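You operate a simulated robot arm through the tools that you are given. There is no shell and no other tool.

You are at the controls of a simulated two-armed robot. One attempt, no reset.

JOB
Test the red paint at 30 rpm, then put its can in the pass or hold tray.
Fine: the small trays; pass is up to the limit on the console. Raise the head again; leave the dial at 30 and the sliding tray out. Test no other can. Set down upright: what you pick out.

The check looks at the end state, three seconds after you hand in, the way a careful person would. Anything else that was tipped, shoved, dropped, spilled or broken makes it a failure.

ROBOT AND FRAMES
Two 7-joint arms with fingered hands on one trunk that stands fixed in place. Base frame: the origin is at the foot of the trunk, x ahead of it, y to its left, z up; the work surface is at about z = 88. Readings come in cm, degrees, newtons and seconds.
The left shoulder is at [9.9, 12.8, 108.6], the right one opposite. Each reaches about 115.6 cm from its shoulder. Payload 5 kg a hand.
The tool frame of a hand sits at the grasp point between the pads (the TCP): z along the fingers, y along the line on which they close. The tips reach 3.7 cm beyond it. The gripper opens to 12.4 cm; its body begins 4.3 cm behind the TCP. The gripper is a hand of 3 fingers: y runs from the thumb to the fingers, the wrist lies at [-2.1, -11.6, -20.3] in the tool frame.
Orientation is that of the tool frame in the base frame, as a unit quaternion [w, x, y, z]. With the fingers straight down and the wrist toward the robot, the tool's x, y and z point along [0, 1, 0], [1, 0, 0] and [0, 0, -1] of the base frame.

CONTROLS
- The arms move only by the tool step_arm. It takes "left_rows", "right_rows" or both (then of equal length, played together; a hand with none holds still); each is a list of rows, each an object of numbers (a shift or turn left out is 0): "x", "y", "z": the shift along the tool's x, y, z in units of 40 mm (1.0 is 40 mm); "wx", "wy", "wz": the turn, a rotation vector about the tool's x, y, z in units of 5 degrees (1.0 is 5 degrees). In form: [{"x": .., "y": .., "z": .., "wx": .., "wy": .., "wz": ..}, ...]. A call has 1 to 20 rows; each row shifts and turns the commanded pose from where the row before left it, along the tool's axes as they then stand. A call with a number of a shift or a turn outside -1 to 1 is refused whole. Rows are played at 5 a second. More than 5 cm and 8.6 degrees between two rows, and nothing of the call is played. A pose out of reach is approached as far as the arm can. The call stops where the force on the tool passes 40 N (or 10 N more than at its start, if that is more) or the arm is blocked; 0.2 s more then pass. In this call time passes only in rows, and 0.2 s behind the last. It gives the time, the measured TCP pose, the force on the tool (base axes), the opening and the grip force at its end, in the units of the frame above (readings bear some noise), with the torque about the TCP (base axes, N m) and any sound that the robot's microphone picked up.
- Cameras (640 x 400 px; columns grow to the right, rows downward): "scene" is now at [26.93, 0.83, 126.44]; the picture's right is [0.07, -1.00, 0.00], its down [-0.41, -0.03, -0.91] and it looks along [0.91, 0.07, -0.41] (base axes); focal length 214 px, centre (320, 200). "left" rides on the left gripper at [-7.2, -10.4, -15.4] in its tool frame; the picture's right is [-0.83, -0.26, 0.49], its down [0.51, -0.72, 0.47] and it looks along [0.23, 0.64, 0.73] (tool axes); focal length 243 px, centre (320, 200). "right" rides on the right gripper at [7.3, -10.4, -15.4] in its tool frame; the picture's right is [-0.83, 0.26, -0.49], its down [-0.51, -0.72, 0.47] and it looks along [-0.23, 0.64, 0.73] (tool axes); focal length 243 px, centre (320, 200). There is no depth. A picture from a camera that has moved, and an enlarged one, comes with that camera's place and axes in the base frame and with its lens.
- grab_frame(camera): a new picture of that camera. It takes no simulated time.
- raise_lower(by): moves the trunk up (or, below 0, down) by that many cm; the arms and the scene camera ride with it, the base frame stays. It gives what a move gives, with no picture.
- move_fingers(index, middle, thumb_bend, thumb_turn, hand): sets how far each is bent, from 0 (flat) to 1 (curled in); at 0.3 the hand is open as for a grip, at 0.7 the pads meet at the TCP. One left out holds its place. A second passes; each finger stops where it meets its share of the squeeze, and holds until it gets a number again. It is the only way to open and close the hand. It gives what a move gives, with no picture; readings hold the bend of each and the force on the fingers (four entries, about 0 where the hand has none), thumb and palm. thumb_turn goes from beside the hand (0) to across from the fingers (1), as for a grip.
- head_to(pan, tilt): turns the head with the scene camera to pan (to the left, within 80 degrees either way) and tilt (down, from -29 to 69), counted from straight ahead of the robot (the tilt from the chest, where the trunk bows). It gives what a move gives.
- close_up(camera, box): a new picture of the part [left, top, right, bottom] of that camera's present view, enlarged. It takes no simulated time.
- close_job(): hands the job in; it is judged then, once.

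Places have to be worked out from the pictures, the camera data and where the tool is seen. Open the grippers and draw the arms clear of the work before you hand the job in, unless the task says otherwise.

The tools are called after "Emit:" by a JSON object that holds its "fn" and its "kwargs". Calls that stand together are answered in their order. step_arm: Moves the arms, as the interface text tells. Its arguments: {"type":"object","properties":{"left_rows":{"type":"array","items":{"type":"object","properties":{"x":{"type":"number"},"y":{"type":"number"},"z":{"type":"number"},"wx":{"type":"number"},"wy":{"type":"number"},"wz":{"type":"number"}}}},"right_rows":{"type":"array","items":{"type":"object","properties":{"x":{"type":"number"},"y":{"type":"number"},"z":{"type":"number"},"wx":{"type":"number"},"wy":{"type":"number"},"wz":{"type":"number"}}}}},"required":[]} The other tools are called the same way: raise_lower (by) moves the trunk up or down; move_fingers (index, middle, thumb_bend, thumb_turn, hand) moves the fingers one by one; head_to (pan, tilt) turns the head that bears the scene camera; grab_frame (camera) takes a picture; close_up (camera, box) takes an enlarged picture of a part of a camera's view; close_job () hands the job in.

At the start:

```text
clock: 0.0
left_position: [62.82, 36.12, 127.02]
left_tcp_rot: [0.0, 0.708, 0.707, 0.0]
left_force: [-0.6, 0.2, 0.8]
left_torque: [0.01, -0.01, -0.02]
left_opening: 12.36
left_grasp_force: 0.1
left_shape: jaw
left_bend: [0.3, 0.3, 0.3, 0.98]
left_finger forces: [0.1, 0.1, 0.1, 0.1, 0.0, 0.0]
right_position: [66.12, -20.99, 126.75]
right_tcp_rot: [0.0, 0.706, 0.708, -0.001]
right_force: [0.2, 0.1, 0.0]
right_torque: [0.0, 0.03, -0.04]
right_opening: 12.38
right_grasp_force: 0.0
right_shape: jaw
right_bend: [0.3, 0.3, 0.3, 0.98]
right_finger forces: [0.0, 0.1, 0.0, 0.0, 0.1, 0.0]
trunk travel left (down, up): [-27.5, 28.8]
head pan, tilt (commanded): [4.3, 24.0]
```

scene: 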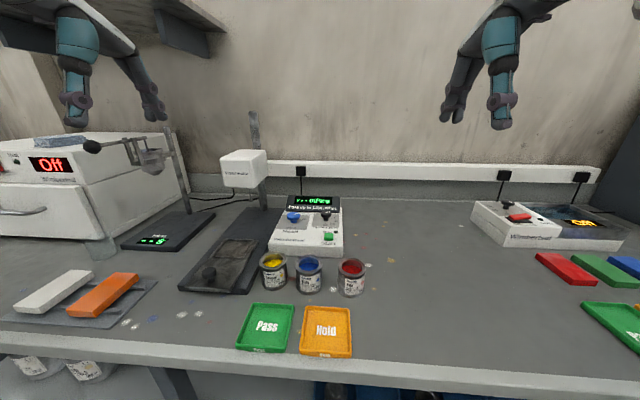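
right: 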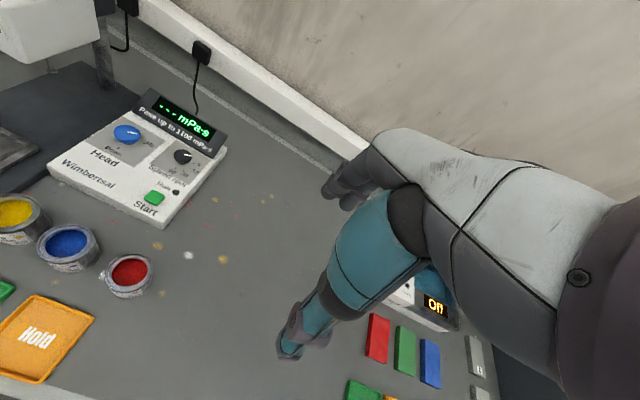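
left: 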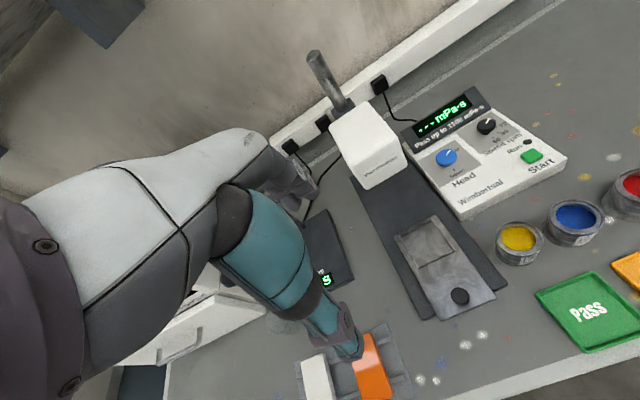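

I start by looking closely at the console, the viscometer stand with the sliding tray, and the cans.

Emit:
{"fn": "close_up", "kwargs": {"camera": "scene", "box": [250, 180, 360, 260]}}

Emit:
{"fn": "close_up", "kwargs": {"camera": "scene", "box": [170, 110, 400, 370]}}

Emit:
{"fn": "close_up", "kwargs": {"camera": "left", "box": [300, 40, 640, 350]}}

Emit:
{"fn": "close_up", "kwargs": {"camera": "right", "box": [0, 60, 260, 300]}}

```text
5.00 times, centred on (305, 220) of scene
camera zoom: at [26.93, 0.83, 126.44], right [0.07, -1.0, 0.0], down [-0.41, -0.03, -0.91], along [0.91, 0.07, -0.41], focal length 1072 px, centre (395, 100)
```

zoom: 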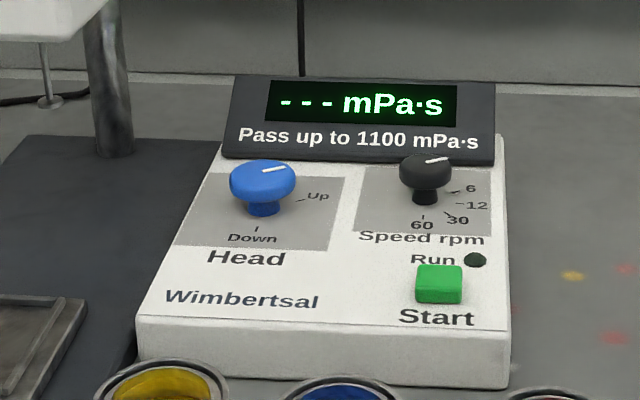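

```text
1.54 times, centred on (285, 240) of scene
camera zoom: at [26.93, 0.83, 126.44], right [0.07, -1.0, 0.0], down [-0.41, -0.03, -0.91], along [0.91, 0.07, -0.41], focal length 330 px, centre (374, 138)
```

zoom: 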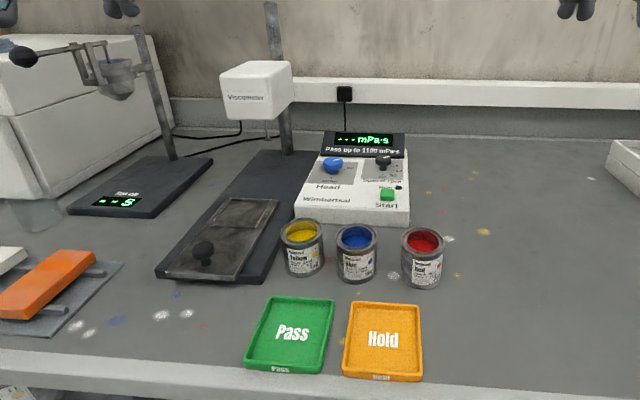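

```text
1.29 times, centred on (470, 195) of left
camera zoom: at [52.52, 28.86, 142.22], right [-0.26, -0.83, -0.49], down [-0.72, 0.51, -0.47], along [0.64, 0.23, -0.73], focal length 313 px, centre (126, 206)
```

zoom: 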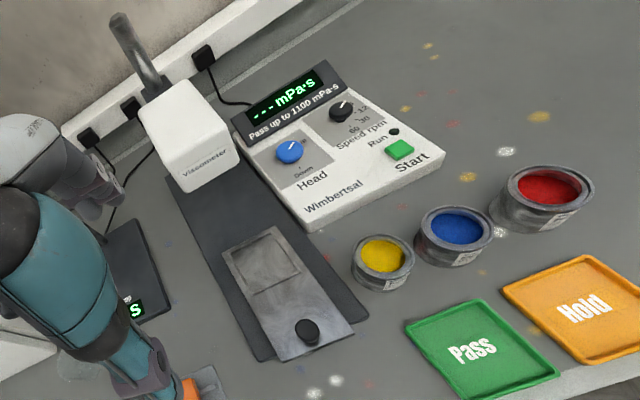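

```text
1.67 times, centred on (130, 180) of right
camera zoom: at [55.73, -13.66, 142.22], right [0.26, -0.83, 0.49], down [-0.72, -0.51, -0.47], along [0.64, -0.23, -0.73], focal length 404 px, centre (637, 233)
```

zoom: 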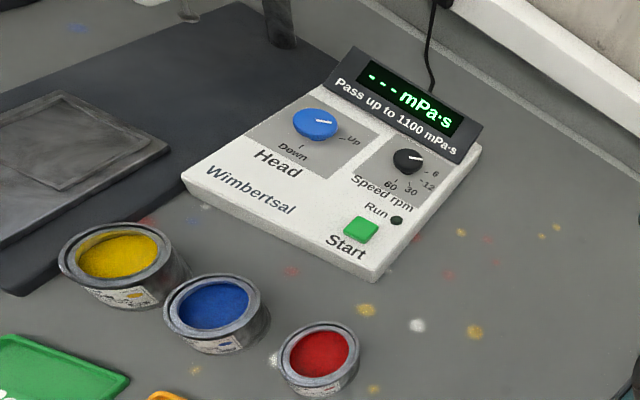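

The viscometer tray (recess and knob) is already out, at roughly (60–75, 27). The red can is near (64, -3.5). I zoom in on the dials, tray recess, head and cans for finer detail.

Emit:
{"fn": "close_up", "kwargs": {"camera": "left", "box": [380, 200, 520, 330]}}

Emit:
{"fn": "close_up", "kwargs": {"camera": "right", "box": [90, 90, 230, 220]}}

Emit:
{"fn": "close_up", "kwargs": {"camera": "scene", "box": [300, 205, 350, 245]}}

Emit:
{"fn": "close_up", "kwargs": {"camera": "scene", "box": [170, 220, 280, 310]}}

Emit:
{"fn": "close_up", "kwargs": {"camera": "scene", "box": [210, 100, 290, 220]}}

Emit:
{"fn": "close_up", "kwargs": {"camera": "scene", "box": [250, 240, 380, 310]}}

```text
3.08 times, centred on (450, 265) of left
camera zoom: at [52.52, 28.86, 142.22], right [-0.26, -0.83, -0.49], down [-0.72, 0.51, -0.47], along [0.64, 0.23, -0.73], focal length 746 px, centre (-80, 0)
```

zoom: 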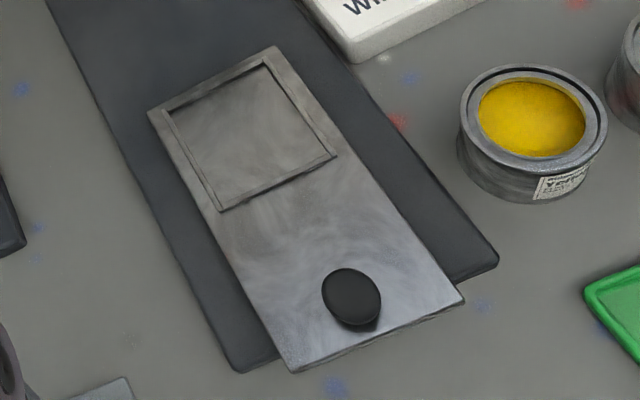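

```text
3.08 times, centred on (160, 155) of right
camera zoom: at [55.73, -13.66, 142.22], right [0.26, -0.83, 0.49], down [-0.72, -0.51, -0.47], along [0.64, -0.23, -0.73], focal length 746 px, centre (812, 338)
```

zoom: 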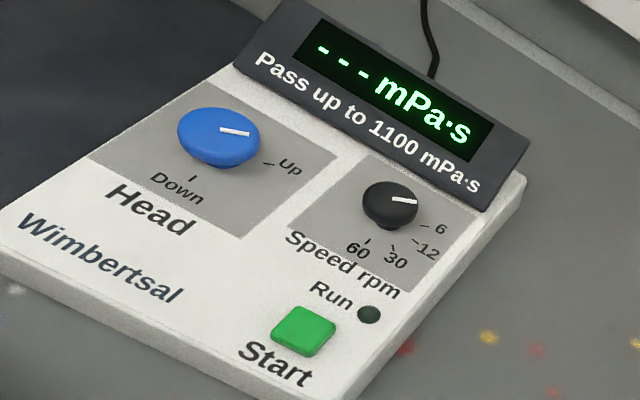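

```text
10.00 times, centred on (325, 225) of scene
camera zoom: at [26.93, 0.83, 126.44], right [0.07, -1.0, 0.0], down [-0.41, -0.03, -0.91], along [0.91, 0.07, -0.41], focal length 2145 px, centre (270, -50)
```

zoom: 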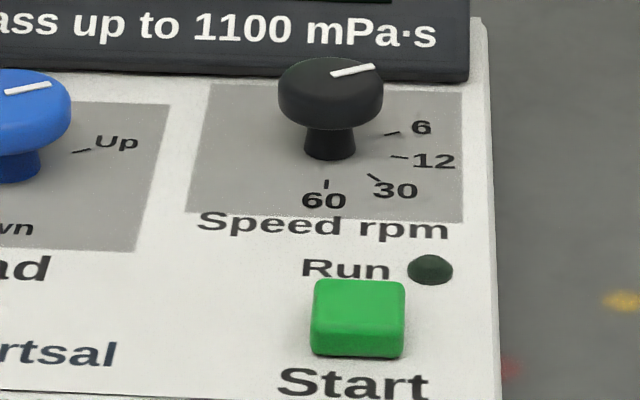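

```text
4.44 times, centred on (225, 265) of scene
camera zoom: at [26.93, 0.83, 126.44], right [0.07, -1.0, 0.0], down [-0.41, -0.03, -0.91], along [0.91, 0.07, -0.41], focal length 953 px, centre (742, -89)
```

zoom: 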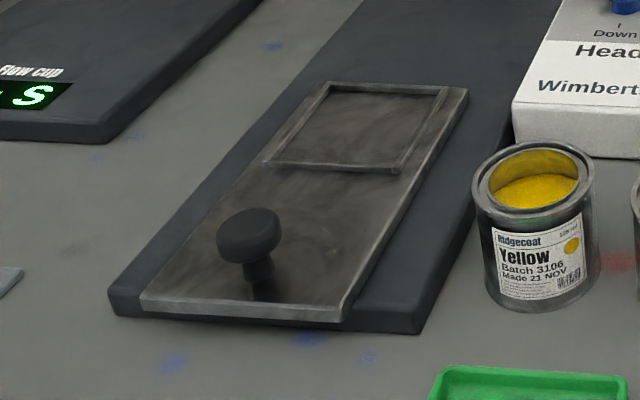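

```text
3.33 times, centred on (250, 160) of scene
camera zoom: at [26.93, 0.83, 126.44], right [0.07, -1.0, 0.0], down [-0.41, -0.03, -0.91], along [0.91, 0.07, -0.41], focal length 715 px, centre (553, 333)
```

zoom: 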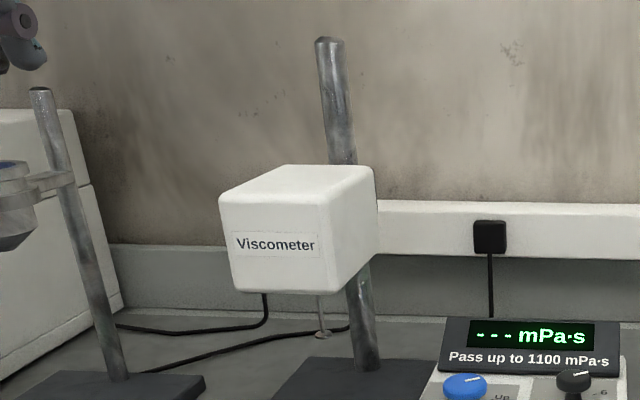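

```text
4.92 times, centred on (315, 275) of scene
camera zoom: at [26.93, 0.83, 126.44], right [0.07, -1.0, 0.0], down [-0.41, -0.03, -0.91], along [0.91, 0.07, -0.41], focal length 1056 px, centre (345, -169)
```

zoom: 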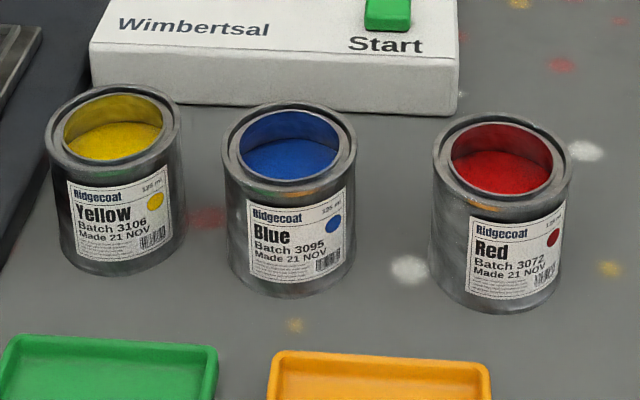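

The speed dial points at 6 and has about 40° between detents: 6, 12, 30, 60 going clockwise. The head is Up. I estimate the speed knob at (87.9, 3.5, 94.5) and the blue knob at (86, 13.8). I pre-shape the right hand for the small knob and read the resulting opening.

Emit:
{"fn": "move_fingers", "kwargs": {"hand": "right", "index": 0.5, "middle": 0.5, "thumb_bend": 0.5, "thumb_turn": 1.0}}

Emit:
{"fn": "grab_frame", "kwargs": {"camera": "right"}}

Emit:
{"fn": "close_up", "kwargs": {"camera": "scene", "box": [420, 0, 560, 140]}}

```text
clock: 1.0
left_position: [62.92, 36.21, 126.79]
left_tcp_rot: [0.0, 0.708, 0.707, -0.001]
left_force: [-0.3, 0.8, 0.0]
left_torque: [-0.01, 0.0, -0.03]
left_opening: 12.42
left_grasp_force: 0.1
left_shape: jaw
left_bend: [0.3, 0.3, 0.3, 0.98]
left_finger forces: [0.0, 0.0, 0.0, 0.0, 0.0, 0.0]
right_position: [66.16, -20.98, 126.69]
right_tcp_rot: [0.0, 0.706, 0.708, -0.001]
right_force: [-0.2, 0.2, 1.0]
right_torque: [0.01, 0.01, 0.0]
right_opening: 6.8
right_grasp_force: 0.1
right_shape: fingers
right_bend: [0.5, 0.5, 0.5, 1.0]
right_finger forces: [0.0, 0.0, 0.0, 0.1, 0.0, 0.0]
trunk travel left (down, up): [-27.5, 28.8]
head pan, tilt (commanded): [4.3, 24.0]
```

```text
taken
camera right: at [55.73, -13.66, 142.22], right [0.26, -0.83, 0.49], down [-0.72, -0.51, -0.47], along [0.64, -0.23, -0.73], focal length 243 px, centre (320, 200)
```

right: 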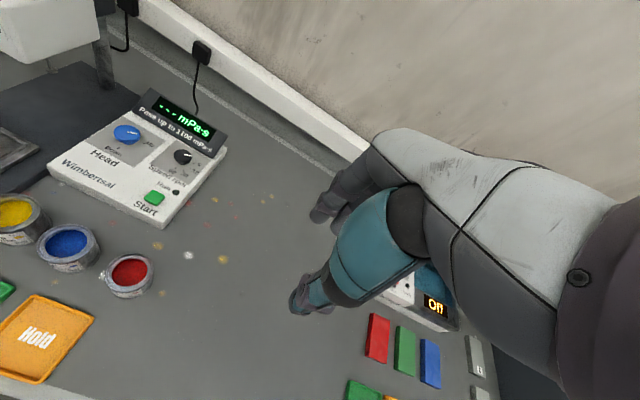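

```text
2.86 times, centred on (490, 70) of scene
camera zoom: at [26.94, 0.83, 126.44], right [0.07, -1.0, 0.0], down [-0.41, -0.03, -0.91], along [0.91, 0.07, -0.41], focal length 613 px, centre (-166, 571)
```

zoom: 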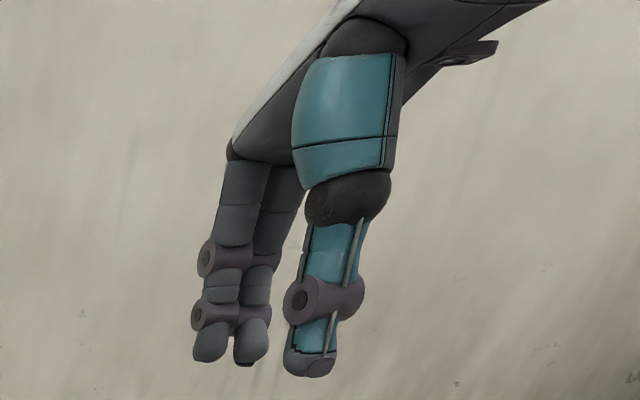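

At bend 0.5 the opening is 6.8 cm, with the fingertips about 4 cm beyond the TCP. I turn the right hand counter-clockwise in free air, toward thumb-right and fingers-left. That way it can later grip the knob without reaching into the display behind it.

Emit:
{"fn": "step_arm", "kwargs": {"right_rows": [{"wz": -1}, {"wz": -1}, {"wz": -1}, {"wz": -1}, {"wz": -1}, {"wz": -1}, {"wz": -1}, {"wz": -1}, {"wz": -1}, {"wz": -1}, {"wz": -1}, {"wz": -1}, {"wz": -1}, {"wz": -1}, {"wz": -1}, {"wz": -1}, {"wz": -1}, {"wz": -1}]}}

Emit:
{"fn": "grab_frame", "kwargs": {"camera": "scene"}}

Emit:
{"fn": "grab_frame", "kwargs": {"camera": "right"}}

```text
clock: 4.8
left_position: [62.84, 36.22, 126.88]
left_tcp_rot: [0.001, 0.707, 0.707, 0.0]
left_force: [-0.4, 0.2, 0.4]
left_torque: [-0.02, 0.03, -0.01]
left_opening: 12.39
left_grasp_force: 0.1
left_shape: jaw
left_bend: [0.3, 0.3, 0.3, 0.98]
left_finger forces: [0.0, 0.1, 0.0, 0.0, 0.1, 0.1]
right_position: [49.23, -10.79, 127.19]
right_tcp_rot: [-0.001, 0.0, 1.0, 0.0]
right_force: [-0.2, 0.3, 0.6]
right_torque: [-0.01, 0.01, 0.01]
right_opening: 6.79
right_grasp_force: 0.0
right_shape: fingers
right_bend: [0.5, 0.5, 0.5, 1.0]
right_finger forces: [0.0, 0.0, 0.0, 0.0, 0.0, 0.1]
right hand out of reach, approached as far as the arm can: row 12, 13, 14, 15, 16, 17, 18
trunk travel left (down, up): [-27.5, 28.8]
head pan, tilt (commanded): [4.3, 24.0]
```

```text
taken
camera scene: at [26.92, 0.9, 126.44], right [0.07, -1.0, 0.0], down [-0.41, -0.03, -0.91], along [0.91, 0.07, -0.41], focal length 214 px, centre (320, 200)
```

scene: 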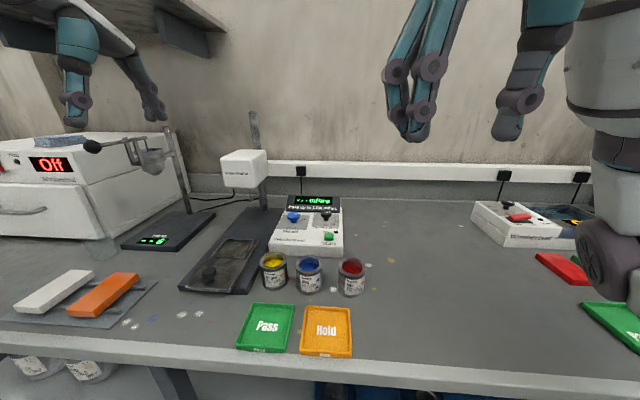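

```text
taken
camera right: at [42.0, -21.17, 142.71], right [0.83, 0.26, 0.49], down [0.51, -0.72, -0.47], along [0.23, 0.64, -0.73], focal length 243 px, centre (320, 200)
```

right: 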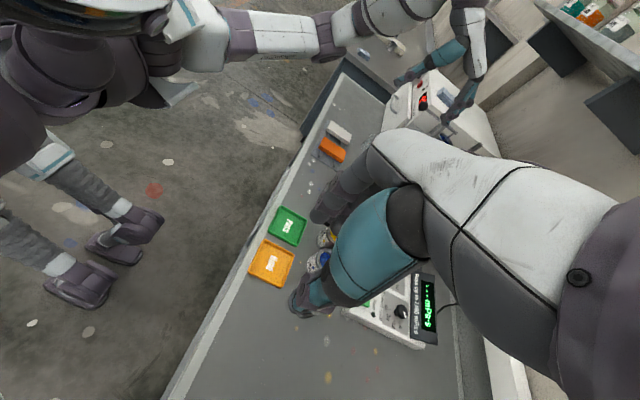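

At 90° yaw the right arm runs out of reach and the TCP got pulled back. It is good to about 55°, so I turn back to about 30° and see where the hand ends up.

Emit:
{"fn": "step_arm", "kwargs": {"right_rows": [{"wz": 1}, {"wz": 1}, {"wz": 1}, {"wz": 1}, {"wz": 1}, {"wz": 1}, {"wz": 1}, {"wz": 1}, {"wz": 1}, {"wz": 1}, {"wz": 1}, {"wz": 1}]}}

```text
clock: 7.4
left_position: [62.71, 36.16, 126.94]
left_tcp_rot: [0.0, 0.708, 0.707, 0.0]
left_force: [-0.3, -0.2, 0.5]
left_torque: [0.0, -0.03, 0.02]
left_opening: 12.38
left_grasp_force: 0.1
left_shape: jaw
left_bend: [0.3, 0.3, 0.3, 0.98]
left_finger forces: [0.0, 0.1, 0.0, 0.1, 0.1, 0.1]
right_position: [49.21, -10.86, 127.09]
right_tcp_rot: [0.001, 0.5, 0.866, 0.0]
right_force: [-0.2, -0.3, -0.7]
right_torque: [-0.01, -0.01, -0.01]
right_opening: 6.78
right_grasp_force: 0.1
right_shape: fingers
right_bend: [0.5, 0.5, 0.5, 1.0]
right_finger forces: [0.1, 0.0, 0.0, 0.0, 0.1, 0.0]
trunk travel left (down, up): [-27.5, 28.8]
head pan, tilt (commanded): [4.3, 24.0]
```

The command restarts from the measured pose, so there is no lasting offset. I now carry the right hand forward and left to above the speed knob, keeping it at about z = 112.

Emit:
{"fn": "step_arm", "kwargs": {"right_rows": [{"x": -0.143, "y": 0.848, "z": 0.3}, {"x": -0.143, "y": 0.848, "z": 0.3}, {"x": -0.143, "y": 0.848, "z": 0.3}, {"x": -0.143, "y": 0.848, "z": 0.3}, {"x": -0.143, "y": 0.848, "z": 0.3}, {"x": -0.143, "y": 0.848, "z": 0.3}, {"x": -0.143, "y": 0.848, "z": 0.3}, {"x": -0.143, "y": 0.848, "z": 0.3}, {"x": -0.143, "y": 0.848, "z": 0.3}, {"x": -0.143, "y": 0.848, "z": 0.3}, {"x": -0.143, "y": 0.848, "z": 0.3}, {"x": -0.143, "y": 0.848, "z": 0.3}]}}

Emit:
{"fn": "grab_frame", "kwargs": {"camera": "scene"}}

Emit:
{"fn": "grab_frame", "kwargs": {"camera": "right"}}

```text
clock: 10.0
left_position: [62.97, 36.25, 126.78]
left_tcp_rot: [-0.001, 0.707, 0.707, 0.0]
left_force: [-0.3, 0.2, -0.2]
left_torque: [-0.01, 0.03, -0.01]
left_opening: 12.36
left_grasp_force: 0.0
left_shape: jaw
left_bend: [0.3, 0.3, 0.3, 0.98]
left_finger forces: [0.1, 0.0, 0.1, 0.0, 0.1, 0.0]
right_position: [88.16, 3.59, 112.82]
right_tcp_rot: [0.0, 0.5, 0.866, 0.0]
right_force: [0.3, -0.9, -0.5]
right_torque: [-0.01, 0.01, -0.01]
right_opening: 6.79
right_grasp_force: 0.0
right_shape: fingers
right_bend: [0.5, 0.5, 0.5, 1.0]
right_finger forces: [0.0, 0.0, 0.0, 0.0, 0.1, 0.0]
trunk travel left (down, up): [-27.5, 28.8]
head pan, tilt (commanded): [4.3, 24.0]
```

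```text
taken
camera scene: at [27.04, 0.9, 126.41], right [0.07, -1.0, 0.0], down [-0.41, -0.03, -0.91], along [0.91, 0.07, -0.41], focal length 214 px, centre (320, 200)
```

scene: 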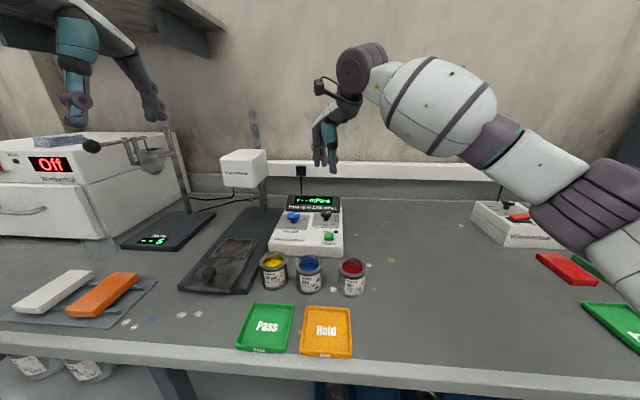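

```text
taken
camera right: at [75.48, 4.77, 128.29], right [0.64, -0.59, 0.49], down [-0.37, -0.8, -0.47], along [0.67, 0.12, -0.73], focal length 243 px, centre (320, 200)
```

right: 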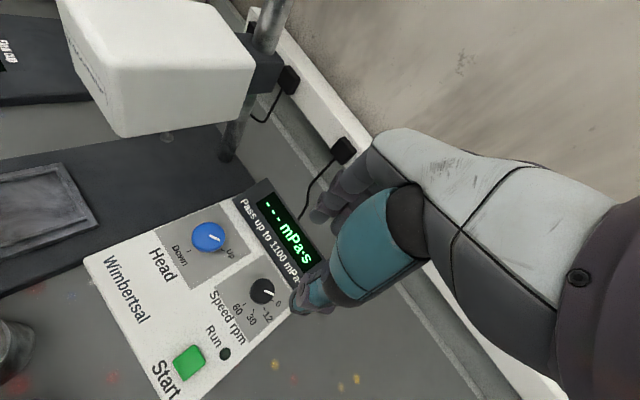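

The hand is above the speed knob area, so I zoom in with the right camera to refine the two knob positions and see the hand's relation to the display.

Emit:
{"fn": "close_up", "kwargs": {"camera": "right", "box": [130, 160, 370, 400]}}

Emit:
{"fn": "close_up", "kwargs": {"camera": "scene", "box": [250, 110, 400, 260]}}

```text
1.67 times, centred on (250, 280) of right
camera zoom: at [75.48, 4.77, 128.29], right [0.64, -0.59, 0.49], down [-0.37, -0.8, -0.47], along [0.67, 0.12, -0.73], focal length 404 px, centre (437, 67)
```

zoom: 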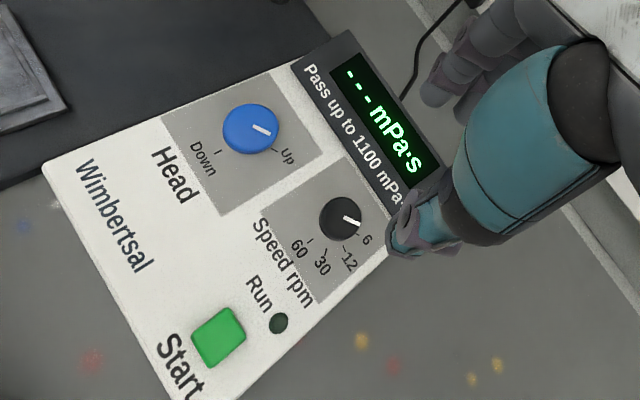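

```text
2.67 times, centred on (325, 185) of scene
camera zoom: at [27.04, 0.9, 126.41], right [0.07, -1.0, 0.0], down [-0.41, -0.03, -0.91], along [0.91, 0.07, -0.41], focal length 572 px, centre (307, 240)
```

zoom: 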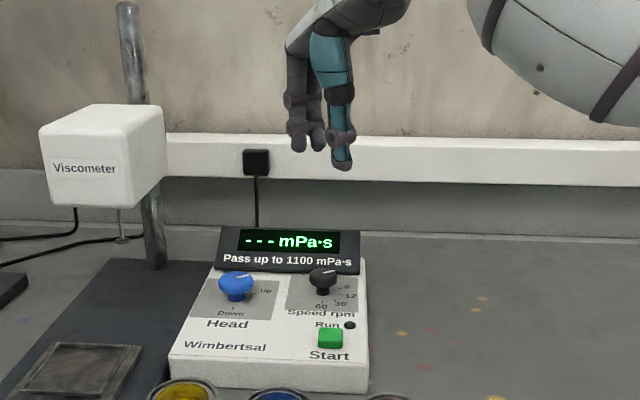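

My refined fixes are: speed knob (87.9, 3.5), blue knob (85.9, 13.7), Start (77.6, 2.2), with cap tops at about z = 94.5. Before descending I check that the yaw range I want, +50° down to -35°, is reachable here in free air.

Emit:
{"fn": "step_arm", "kwargs": {"right_rows": [{"wz": 1}, {"wz": 1}, {"wz": 1}, {"wz": 1}, {"wz": 1}, {"wz": 1}, {"wz": 1}, {"wz": 1}, {"wz": 1}, {"wz": 1}, {"wz": 1}, {"wz": 1}, {"wz": 1}]}}

Emit:
{"fn": "step_arm", "kwargs": {"right_rows": [{"wz": -1}, {"wz": -1}, {"wz": -1}, {"wz": -1}, {"wz": -1}, {"wz": -1}, {"wz": -1}, {"wz": -1}, {"wz": -1}, {"wz": -1}, {"wz": -1}, {"wz": -1}, {"wz": -1}, {"wz": -1}, {"wz": -1}, {"wz": -1}, {"wz": -1}]}}

```text
clock: 12.8
left_position: [62.78, 36.21, 126.85]
left_tcp_rot: [0.0, 0.707, 0.707, 0.0]
left_force: [0.7, 0.6, 0.2]
left_torque: [0.01, 0.01, 0.02]
left_opening: 12.38
left_grasp_force: 0.0
left_shape: jaw
left_bend: [0.3, 0.3, 0.3, 0.98]
left_finger forces: [0.0, 0.1, 0.0, 0.0, 0.1, 0.0]
right_position: [87.97, 3.65, 112.85]
right_tcp_rot: [0.001, 0.887, 0.462, 0.0]
right_force: [-0.7, 1.1, -0.4]
right_torque: [-0.06, 0.0, 0.01]
right_opening: 6.76
right_grasp_force: 0.0
right_shape: fingers
right_bend: [0.5, 0.5, 0.5, 1.0]
right_finger forces: [0.0, 0.0, 0.0, 0.1, 0.0, 0.0]
trunk travel left (down, up): [-27.5, 28.8]
head pan, tilt (commanded): [4.3, 24.0]
```

```text
clock: 16.4
left_position: [62.87, 36.22, 126.84]
left_tcp_rot: [0.0, 0.707, 0.707, 0.0]
left_force: [-0.7, 0.8, -0.3]
left_torque: [-0.01, -0.04, -0.02]
left_opening: 12.4
left_grasp_force: 0.1
left_shape: jaw
left_bend: [0.3, 0.3, 0.3, 0.98]
left_finger forces: [0.0, 0.1, 0.0, 0.0, 0.0, 0.0]
right_position: [87.81, 3.53, 112.78]
right_tcp_rot: [0.0, 0.381, 0.925, 0.0]
right_force: [-0.3, -0.4, 0.4]
right_torque: [0.01, 0.0, 0.0]
right_opening: 6.78
right_grasp_force: 0.0
right_shape: fingers
right_bend: [0.5, 0.5, 0.5, 1.0]
right_finger forces: [0.0, 0.0, 0.0, 0.0, 0.0, 0.1]
right hand out of reach, approached as far as the arm can: row 17
trunk travel left (down, up): [-27.5, 28.8]
head pan, tilt (commanded): [4.3, 24.0]
```

Yaw runs from about +45° to below -35° here, which is enough for an 80° turn. I narrow the fingers to about 4.5 cm and descend to z ≈ 100 to check alignment over the knob.

Emit:
{"fn": "move_fingers", "kwargs": {"hand": "right", "index": 0.57, "middle": 0.57, "thumb_bend": 0.57}}

Emit:
{"fn": "step_arm", "kwargs": {"right_rows": [{"wz": 0.5, "z": 0.5}, {"z": 0.7}, {"z": 0.7}, {"z": 0.7}, {"z": 0.5}]}}

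Emit:
{"fn": "close_up", "kwargs": {"camera": "right", "box": [160, 160, 400, 400]}}

Emit:
{"fn": "close_up", "kwargs": {"camera": "scene", "box": [270, 140, 390, 260]}}

```text
clock: 17.4
left_position: [62.83, 36.16, 126.92]
left_tcp_rot: [0.0, 0.707, 0.707, -0.001]
left_force: [-0.1, 0.4, -0.4]
left_torque: [-0.01, 0.01, -0.03]
left_opening: 12.33
left_grasp_force: 0.0
left_shape: jaw
left_bend: [0.3, 0.3, 0.3, 0.98]
left_finger forces: [0.1, 0.1, 0.0, 0.0, 0.0, 0.1]
right_position: [87.87, 3.48, 112.89]
right_tcp_rot: [0.0, 0.382, 0.924, 0.0]
right_force: [0.0, 0.2, -0.1]
right_torque: [0.0, -0.01, 0.02]
right_opening: 4.95
right_grasp_force: 0.1
right_shape: fingers
right_bend: [0.56, 0.56, 0.56, 1.0]
right_finger forces: [0.0, 0.1, 0.0, 0.0, 0.0, 0.0]
trunk travel left (down, up): [-27.5, 28.8]
head pan, tilt (commanded): [4.3, 24.0]
```

```text
clock: 18.6
left_position: [63.0, 36.1, 126.9]
left_tcp_rot: [0.0, 0.707, 0.707, 0.0]
left_force: [-0.1, 0.1, 0.3]
left_torque: [0.04, -0.01, 0.01]
left_opening: 12.37
left_grasp_force: 0.0
left_shape: jaw
left_bend: [0.3, 0.3, 0.3, 0.98]
left_finger forces: [0.0, 0.0, 0.1, 0.2, 0.0, 0.1]
right_position: [87.8, 3.64, 100.48]
right_tcp_rot: [0.0, 0.402, 0.916, 0.0]
right_force: [0.5, 0.5, -0.1]
right_torque: [0.0, 0.01, 0.0]
right_opening: 4.95
right_grasp_force: 0.0
right_shape: fingers
right_bend: [0.56, 0.56, 0.56, 1.0]
right_finger forces: [0.0, 0.0, 0.1, 0.0, 0.0, 0.0]
trunk travel left (down, up): [-27.5, 28.8]
head pan, tilt (commanded): [4.3, 24.0]
```

```text
1.67 times, centred on (280, 280) of right
camera zoom: at [75.37, 1.97, 115.94], right [0.75, -0.43, 0.49], down [-0.19, -0.86, -0.47], along [0.63, 0.26, -0.73], focal length 404 px, centre (387, 67)
```

zoom: 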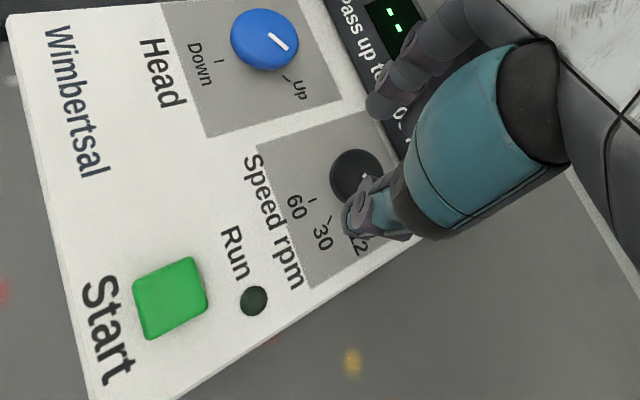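

```text
3.33 times, centred on (330, 200) of scene
camera zoom: at [26.97, 0.82, 126.43], right [0.07, -1.0, 0.0], down [-0.41, -0.03, -0.91], along [0.91, 0.07, -0.41], focal length 715 px, centre (287, 200)
```

zoom: 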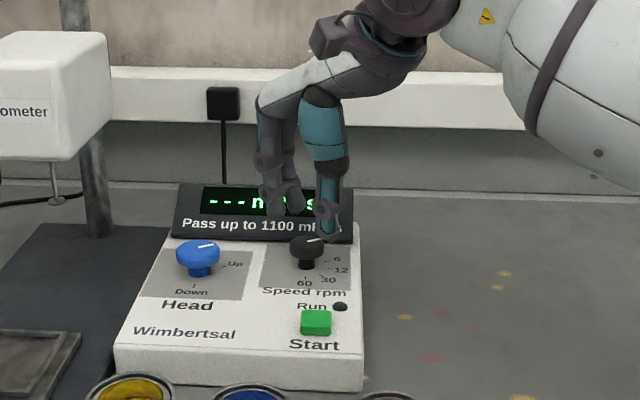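

The TCP sits within 0.2 cm of the knob axis. I close slightly more and descend to TCP z ≈ 96.5, so the tips straddle the cap just above the panel.

Emit:
{"fn": "move_fingers", "kwargs": {"hand": "right", "index": 0.585, "middle": 0.585, "thumb_bend": 0.585}}

Emit:
{"fn": "step_arm", "kwargs": {"right_rows": [{"x": -0.05, "z": 0.35}, {"z": 0.35}, {"z": 0.3}]}}

Emit:
{"fn": "close_up", "kwargs": {"camera": "right", "box": [160, 160, 400, 400]}}

Emit:
{"fn": "close_up", "kwargs": {"camera": "scene", "box": [280, 180, 370, 255]}}

Emit:
{"fn": "close_up", "kwargs": {"camera": "left", "box": [400, 60, 580, 220]}}

```text
clock: 19.6
left_position: [62.84, 36.09, 126.86]
left_tcp_rot: [-0.001, 0.707, 0.707, 0.0]
left_force: [0.2, 0.0, 0.3]
left_torque: [-0.03, -0.01, -0.02]
left_opening: 12.36
left_grasp_force: 0.1
left_shape: jaw
left_bend: [0.3, 0.3, 0.3, 0.98]
left_finger forces: [0.0, 0.0, 0.1, 0.1, 0.0, 0.0]
right_position: [87.95, 3.61, 100.47]
right_tcp_rot: [0.0, 0.403, 0.915, 0.0]
right_force: [0.2, 0.2, 0.2]
right_torque: [-0.03, -0.02, -0.02]
right_opening: 4.34
right_grasp_force: 0.2
right_shape: fingers
right_bend: [0.58, 0.58, 0.58, 1.0]
right_finger forces: [0.0, 0.0, 0.0, 0.0, 0.0, 0.1]
trunk travel left (down, up): [-27.5, 28.8]
head pan, tilt (commanded): [4.3, 24.0]
```

```text
clock: 20.4
left_position: [62.85, 36.19, 126.84]
left_tcp_rot: [0.0, 0.707, 0.708, 0.001]
left_force: [-0.2, -0.1, -0.9]
left_torque: [-0.01, 0.01, 0.03]
left_opening: 12.36
left_grasp_force: 0.0
left_shape: jaw
left_bend: [0.3, 0.3, 0.3, 0.98]
left_finger forces: [0.0, 0.0, 0.0, 0.0, 0.0, 0.1]
right_position: [88.11, 3.38, 96.39]
right_tcp_rot: [0.0, 0.403, 0.915, 0.0]
right_force: [0.4, -0.2, -0.4]
right_torque: [-0.01, -0.01, 0.0]
right_opening: 4.35
right_grasp_force: 0.0
right_shape: fingers
right_bend: [0.58, 0.58, 0.58, 1.0]
right_finger forces: [0.0, 0.0, 0.0, 0.0, 0.1, 0.1]
trunk travel left (down, up): [-27.5, 28.8]
head pan, tilt (commanded): [4.3, 24.0]
```

```text
1.67 times, centred on (280, 280) of right
camera zoom: at [75.52, 1.79, 111.9], right [0.75, -0.43, 0.49], down [-0.19, -0.86, -0.47], along [0.63, 0.26, -0.73], focal length 404 px, centre (387, 67)
```

zoom: 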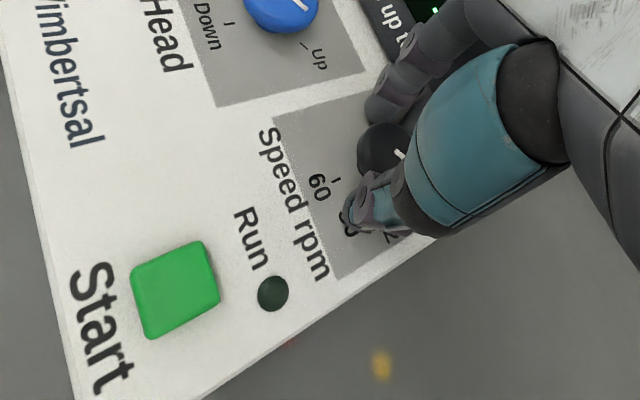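

```text
5.33 times, centred on (325, 218) of scene
camera zoom: at [26.97, 0.81, 126.43], right [0.07, -1.0, 0.0], down [-0.41, -0.03, -0.91], along [0.91, 0.07, -0.41], focal length 1144 px, centre (293, 107)
```

zoom: 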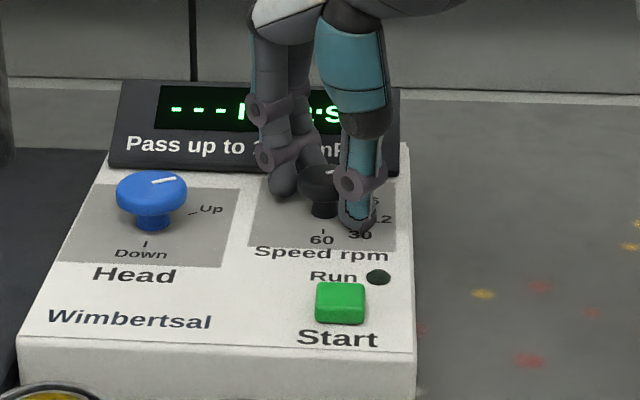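

```text
2.50 times, centred on (490, 140) of left
camera zoom: at [52.55, 28.84, 142.21], right [-0.26, -0.83, -0.49], down [-0.72, 0.51, -0.47], along [0.64, 0.23, -0.73], focal length 606 px, centre (-105, 350)
```

zoom: 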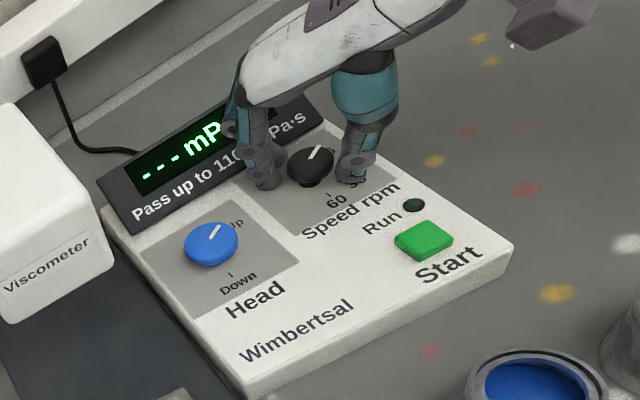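

The left view shows the knob neatly between fingers and thumb, clear of the display. I close to grip it.

Emit:
{"fn": "move_fingers", "kwargs": {"hand": "right", "index": 0.68, "middle": 0.68, "thumb_bend": 0.68}}

Emit:
{"fn": "close_up", "kwargs": {"camera": "left", "box": [400, 60, 580, 220]}}

```text
clock: 21.4
left_position: [62.85, 36.13, 126.8]
left_tcp_rot: [-0.001, 0.707, 0.707, 0.0]
left_force: [-0.1, -0.3, -0.1]
left_torque: [0.01, 0.0, -0.01]
left_opening: 12.38
left_grasp_force: 0.1
left_shape: jaw
left_bend: [0.3, 0.3, 0.3, 0.98]
left_finger forces: [0.1, 0.0, 0.1, 0.1, 0.0, 0.0]
right_position: [88.04, 3.57, 96.35]
right_tcp_rot: [0.0, 0.402, 0.916, 0.0]
right_force: [-2.5, -0.2, -4.0]
right_torque: [-0.03, 0.04, -0.04]
right_opening: 3.15
right_grasp_force: 8.1
right_shape: fingers
right_bend: [0.63, 0.66, 0.62, 1.0]
right_finger forces: [5.0, 2.6, 0.1, 0.0, 9.4, 0.1]
trunk travel left (down, up): [-27.5, 28.8]
head pan, tilt (commanded): [4.3, 24.0]
```

```text
2.50 times, centred on (490, 140) of left
camera zoom: at [52.56, 28.85, 142.2], right [-0.26, -0.83, -0.49], down [-0.72, 0.51, -0.47], along [0.64, 0.23, -0.73], focal length 606 px, centre (-105, 350)
```

zoom: 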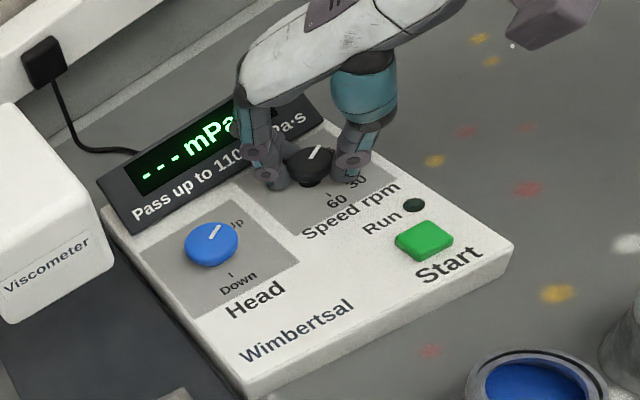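

The grip holds at about 8 N with the knob between the pads. I turn 40° clockwise (positive about the downward tool z) and look.

Emit:
{"fn": "step_arm", "kwargs": {"right_rows": [{"wz": 1}, {"wz": 1}, {"wz": 1}, {"wz": 1}, {"wz": 1}, {"wz": 1}, {"wz": 1}, {"wz": 1}]}}

Emit:
{"fn": "close_up", "kwargs": {"camera": "left", "box": [400, 60, 580, 220]}}

Emit:
{"fn": "close_up", "kwargs": {"camera": "right", "box": [160, 160, 400, 400]}}

```text
clock: 23.2
left_position: [62.94, 36.12, 126.84]
left_tcp_rot: [0.001, 0.707, 0.708, 0.0]
left_force: [0.4, -0.5, -0.6]
left_torque: [0.04, -0.01, -0.01]
left_opening: 12.38
left_grasp_force: 0.0
left_shape: jaw
left_bend: [0.3, 0.3, 0.3, 0.98]
left_finger forces: [0.1, 0.0, 0.0, 0.1, 0.0, 0.0]
right_position: [87.88, 3.46, 96.29]
right_tcp_rot: [-0.001, 0.692, 0.722, -0.001]
right_force: [0.0, -2.2, -3.4]
right_torque: [-0.04, 0.02, -0.03]
right_opening: 3.1
right_grasp_force: 8.9
right_shape: fingers
right_bend: [0.63, 0.66, 0.62, 1.0]
right_finger forces: [5.1, 3.3, 0.1, 0.0, 8.8, 0.0]
trunk travel left (down, up): [-27.5, 28.8]
head pan, tilt (commanded): [4.3, 24.0]
```

```text
2.50 times, centred on (490, 140) of left
camera zoom: at [52.58, 28.88, 142.19], right [-0.26, -0.83, -0.49], down [-0.72, 0.51, -0.47], along [0.64, 0.23, -0.73], focal length 606 px, centre (-105, 350)
```

zoom: 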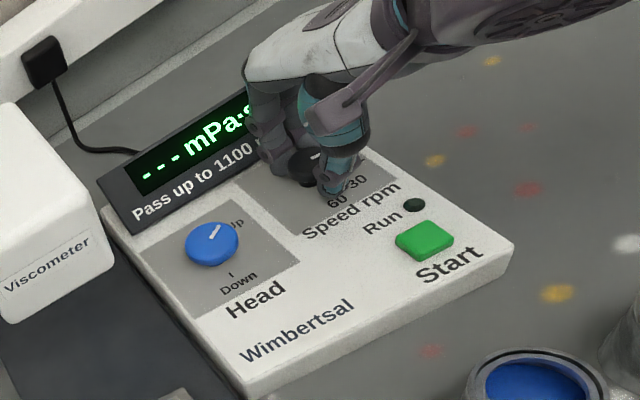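

```text
1.67 times, centred on (280, 280) of right
camera zoom: at [77.41, 10.3, 111.88], right [0.3, -0.82, 0.49], down [-0.7, -0.54, -0.47], along [0.65, -0.2, -0.73], focal length 404 px, centre (387, 67)
```

zoom: 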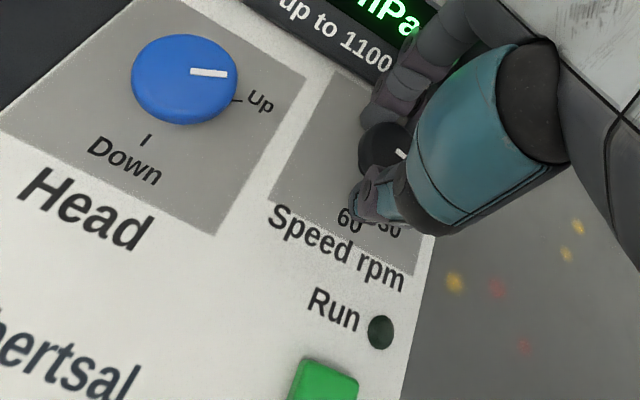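

The pointer stays fixed relative to the hand, so the knob is turning with it. I continue another 40° to reach the 30 position.

Emit:
{"fn": "step_arm", "kwargs": {"right_rows": [{"wz": 1}, {"wz": 1}, {"wz": 1}, {"wz": 1}, {"wz": 1}, {"wz": 1}, {"wz": 1}, {"wz": 1}]}}

Emit:
{"fn": "close_up", "kwargs": {"camera": "left", "box": [400, 60, 580, 220]}}

Emit:
{"fn": "close_up", "kwargs": {"camera": "right", "box": [160, 160, 400, 400]}}

Emit:
{"fn": "close_up", "kwargs": {"camera": "scene", "box": [280, 180, 370, 255]}}

```text
clock: 25.0
left_position: [62.87, 36.13, 126.92]
left_tcp_rot: [0.0, 0.707, 0.707, 0.001]
left_force: [0.0, 0.2, 0.5]
left_torque: [-0.02, 0.03, 0.02]
left_opening: 12.36
left_grasp_force: 0.1
left_shape: jaw
left_bend: [0.3, 0.3, 0.3, 0.98]
left_finger forces: [0.0, 0.1, 0.0, 0.1, 0.0, 0.0]
right_position: [88.05, 3.3, 96.32]
right_tcp_rot: [0.0, 0.897, 0.442, 0.0]
right_force: [0.4, -2.6, -3.5]
right_torque: [-0.09, 0.01, -0.02]
right_opening: 3.08
right_grasp_force: 8.0
right_shape: fingers
right_bend: [0.63, 0.66, 0.63, 1.0]
right_finger forces: [6.0, 3.4, 0.1, 0.1, 7.6, 0.0]
trunk travel left (down, up): [-27.5, 28.8]
head pan, tilt (commanded): [4.3, 24.0]
```

```text
2.50 times, centred on (490, 140) of left
camera zoom: at [52.59, 28.86, 142.19], right [-0.26, -0.83, -0.49], down [-0.72, 0.51, -0.47], along [0.64, 0.23, -0.73], focal length 606 px, centre (-105, 350)
```

zoom: 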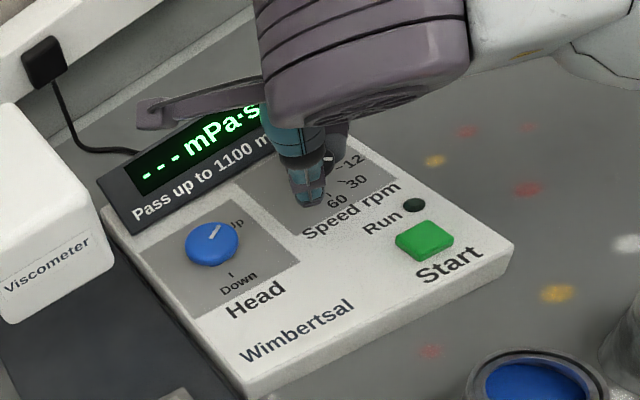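

```text
1.67 times, centred on (280, 280) of right
camera zoom: at [84.29, 15.59, 111.86], right [-0.3, -0.82, 0.49], down [-0.88, 0.04, -0.47], along [0.37, -0.57, -0.73], focal length 404 px, centre (387, 67)
```

zoom: 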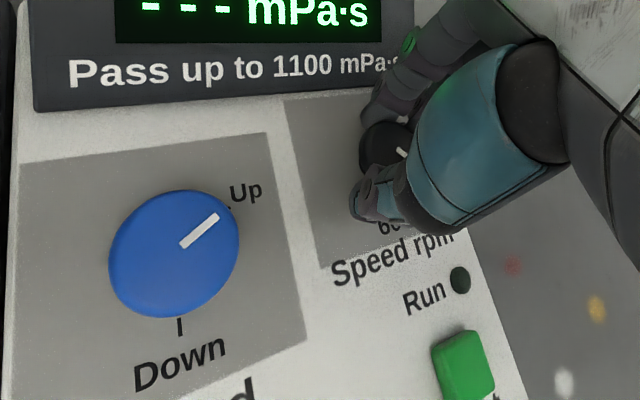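

```text
5.33 times, centred on (325, 218) of scene
camera zoom: at [27.0, 0.83, 126.42], right [0.07, -1.0, 0.0], down [-0.41, -0.03, -0.91], along [0.91, 0.07, -0.41], focal length 1144 px, centre (293, 107)
```

zoom: 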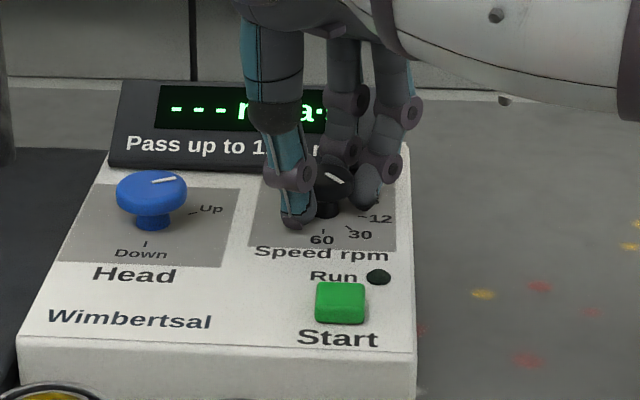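

The pointer now aims at about the 30 mark. I release the knob and check.

Emit:
{"fn": "move_fingers", "kwargs": {"hand": "right", "index": 0.56, "middle": 0.56, "thumb_bend": 0.57}}

Emit:
{"fn": "close_up", "kwargs": {"camera": "scene", "box": [300, 205, 350, 245]}}

Emit:
{"fn": "close_up", "kwargs": {"camera": "right", "box": [160, 160, 400, 400]}}

```text
clock: 26.0
left_position: [62.91, 36.22, 126.91]
left_tcp_rot: [0.0, 0.707, 0.707, 0.0]
left_force: [0.1, 0.6, -0.3]
left_torque: [0.02, 0.01, 0.04]
left_opening: 12.37
left_grasp_force: 0.1
left_shape: jaw
left_bend: [0.3, 0.3, 0.3, 0.98]
left_finger forces: [0.0, 0.0, 0.0, 0.1, 0.1, 0.1]
right_position: [88.09, 3.51, 96.54]
right_tcp_rot: [0.0, 0.897, 0.443, 0.0]
right_force: [0.0, 0.0, -0.2]
right_torque: [-0.01, -0.03, 0.03]
right_opening: 4.83
right_grasp_force: 0.0
right_shape: fingers
right_bend: [0.56, 0.56, 0.56, 1.0]
right_finger forces: [0.0, 0.0, 0.0, 0.0, 0.0, 0.0]
trunk travel left (down, up): [-27.5, 28.8]
head pan, tilt (commanded): [4.3, 24.0]
```

```text
10.00 times, centred on (325, 225) of scene
camera zoom: at [26.95, 0.83, 126.43], right [0.07, -1.0, 0.0], down [-0.41, -0.03, -0.91], along [0.91, 0.07, -0.41], focal length 2145 px, centre (270, -50)
```

zoom: 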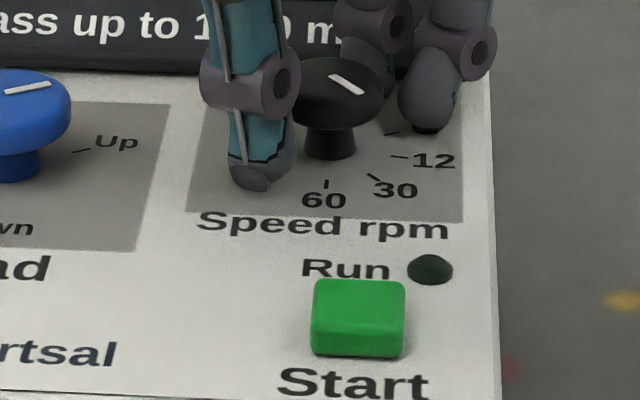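

```text
1.67 times, centred on (280, 280) of right
camera zoom: at [84.22, 15.59, 111.91], right [-0.3, -0.82, 0.49], down [-0.88, 0.04, -0.47], along [0.37, -0.57, -0.73], focal length 404 px, centre (387, 67)
```

zoom: 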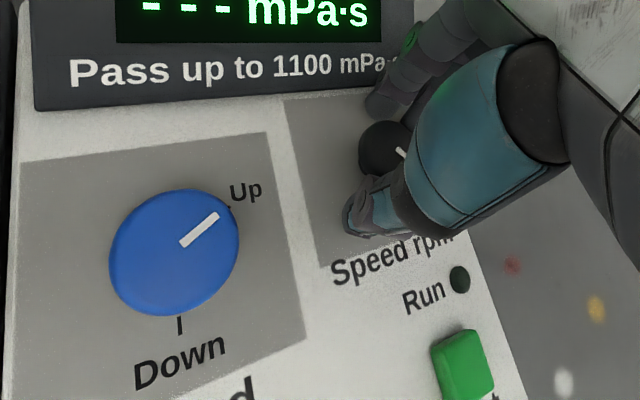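

The pointer lines up with the 30 tick. I raise the hand straight up and take an unobstructed look.

Emit:
{"fn": "step_arm", "kwargs": {"right_rows": [{"z": -0.5}, {"z": -0.8}, {"z": -1}, {"z": -1}, {"z": -1}]}}

Emit:
{"fn": "close_up", "kwargs": {"camera": "right", "box": [100, 160, 400, 400]}}

Emit:
{"fn": "close_up", "kwargs": {"camera": "scene", "box": [260, 195, 350, 255]}}

```text
clock: 27.2
left_position: [62.7, 36.24, 126.97]
left_tcp_rot: [0.001, 0.707, 0.707, 0.001]
left_force: [-0.2, -0.7, -0.3]
left_torque: [-0.04, -0.03, 0.04]
left_opening: 12.38
left_grasp_force: 0.1
left_shape: jaw
left_bend: [0.3, 0.3, 0.3, 0.98]
left_finger forces: [0.0, 0.0, 0.0, 0.0, 0.0, 0.1]
right_position: [87.9, 3.34, 113.68]
right_tcp_rot: [0.001, 0.896, 0.443, 0.001]
right_force: [0.0, -1.0, 0.8]
right_torque: [0.01, 0.01, -0.03]
right_opening: 4.82
right_grasp_force: 0.0
right_shape: fingers
right_bend: [0.56, 0.56, 0.56, 1.0]
right_finger forces: [0.0, 0.1, 0.1, 0.1, 0.0, 0.0]
trunk travel left (down, up): [-27.5, 28.8]
head pan, tilt (commanded): [4.3, 24.0]
```

```text
1.67 times, centred on (250, 280) of right
camera zoom: at [84.09, 15.6, 129.16], right [-0.3, -0.82, 0.49], down [-0.88, 0.04, -0.47], along [0.37, -0.57, -0.73], focal length 404 px, centre (437, 67)
```

zoom: 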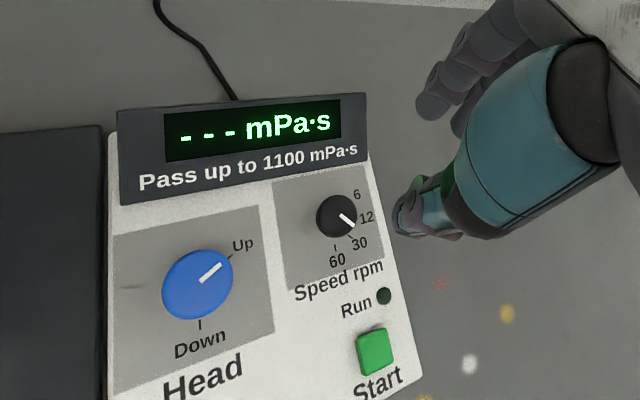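

```text
6.67 times, centred on (305, 225) of scene
camera zoom: at [26.8, 0.85, 126.47], right [0.07, -1.0, 0.0], down [-0.4, -0.03, -0.91], along [0.91, 0.07, -0.41], focal length 1430 px, centre (420, 33)
```

zoom: 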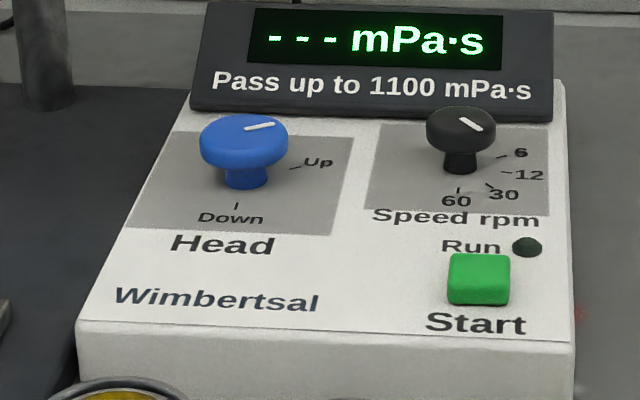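

The dial clearly reads 30. I retract the right arm to the right so the left arm can fetch the can.

Emit:
{"fn": "step_arm", "kwargs": {"right_rows": [{"x": -0.96, "y": 0.04, "z": -0.35}, {"x": -0.96, "y": 0.04, "z": -0.35}, {"x": -0.96, "y": 0.04, "z": -0.35}, {"x": -0.96, "y": 0.04, "z": -0.35}, {"x": -0.96, "y": 0.04, "z": -0.35}, {"x": -0.96, "y": 0.04, "z": -0.35}, {"x": -0.96, "y": 0.04, "z": -0.35}, {"x": -0.96, "y": 0.04, "z": -0.35}, {"x": -0.96, "y": 0.04, "z": -0.35}, {"x": -0.96, "y": 0.04, "z": -0.35}, {"wz": -1}, {"wz": -1}, {"wz": -1}, {"wz": -1}, {"wz": -1}, {"wz": -1}, {"wz": -1}]}}

Emit:
{"fn": "grab_frame", "kwargs": {"camera": "scene"}}

```text
clock: 30.8
left_position: [62.89, 36.19, 126.87]
left_tcp_rot: [-0.001, 0.707, 0.707, 0.0]
left_force: [0.1, -0.2, 0.0]
left_torque: [0.0, 0.0, 0.01]
left_opening: 12.37
left_grasp_force: 0.1
left_shape: jaw
left_bend: [0.3, 0.3, 0.3, 0.98]
left_finger forces: [0.0, 0.0, 0.1, 0.0, 0.0, 0.1]
right_position: [65.93, -28.02, 127.66]
right_tcp_rot: [0.0, 0.721, 0.693, 0.0]
right_force: [0.2, -0.7, 0.8]
right_torque: [0.02, -0.01, -0.02]
right_opening: 4.85
right_grasp_force: 0.0
right_shape: fingers
right_bend: [0.56, 0.56, 0.56, 1.0]
right_finger forces: [0.0, 0.0, 0.1, 0.0, 0.0, 0.1]
trunk travel left (down, up): [-27.5, 28.8]
head pan, tilt (commanded): [4.3, 24.0]
```

```text
taken
camera scene: at [26.96, 0.79, 126.43], right [0.07, -1.0, 0.0], down [-0.41, -0.03, -0.91], along [0.91, 0.07, -0.41], focal length 214 px, centre (320, 200)
```

scene: 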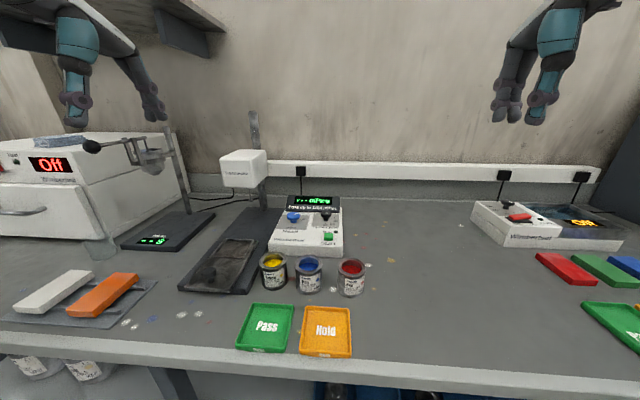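

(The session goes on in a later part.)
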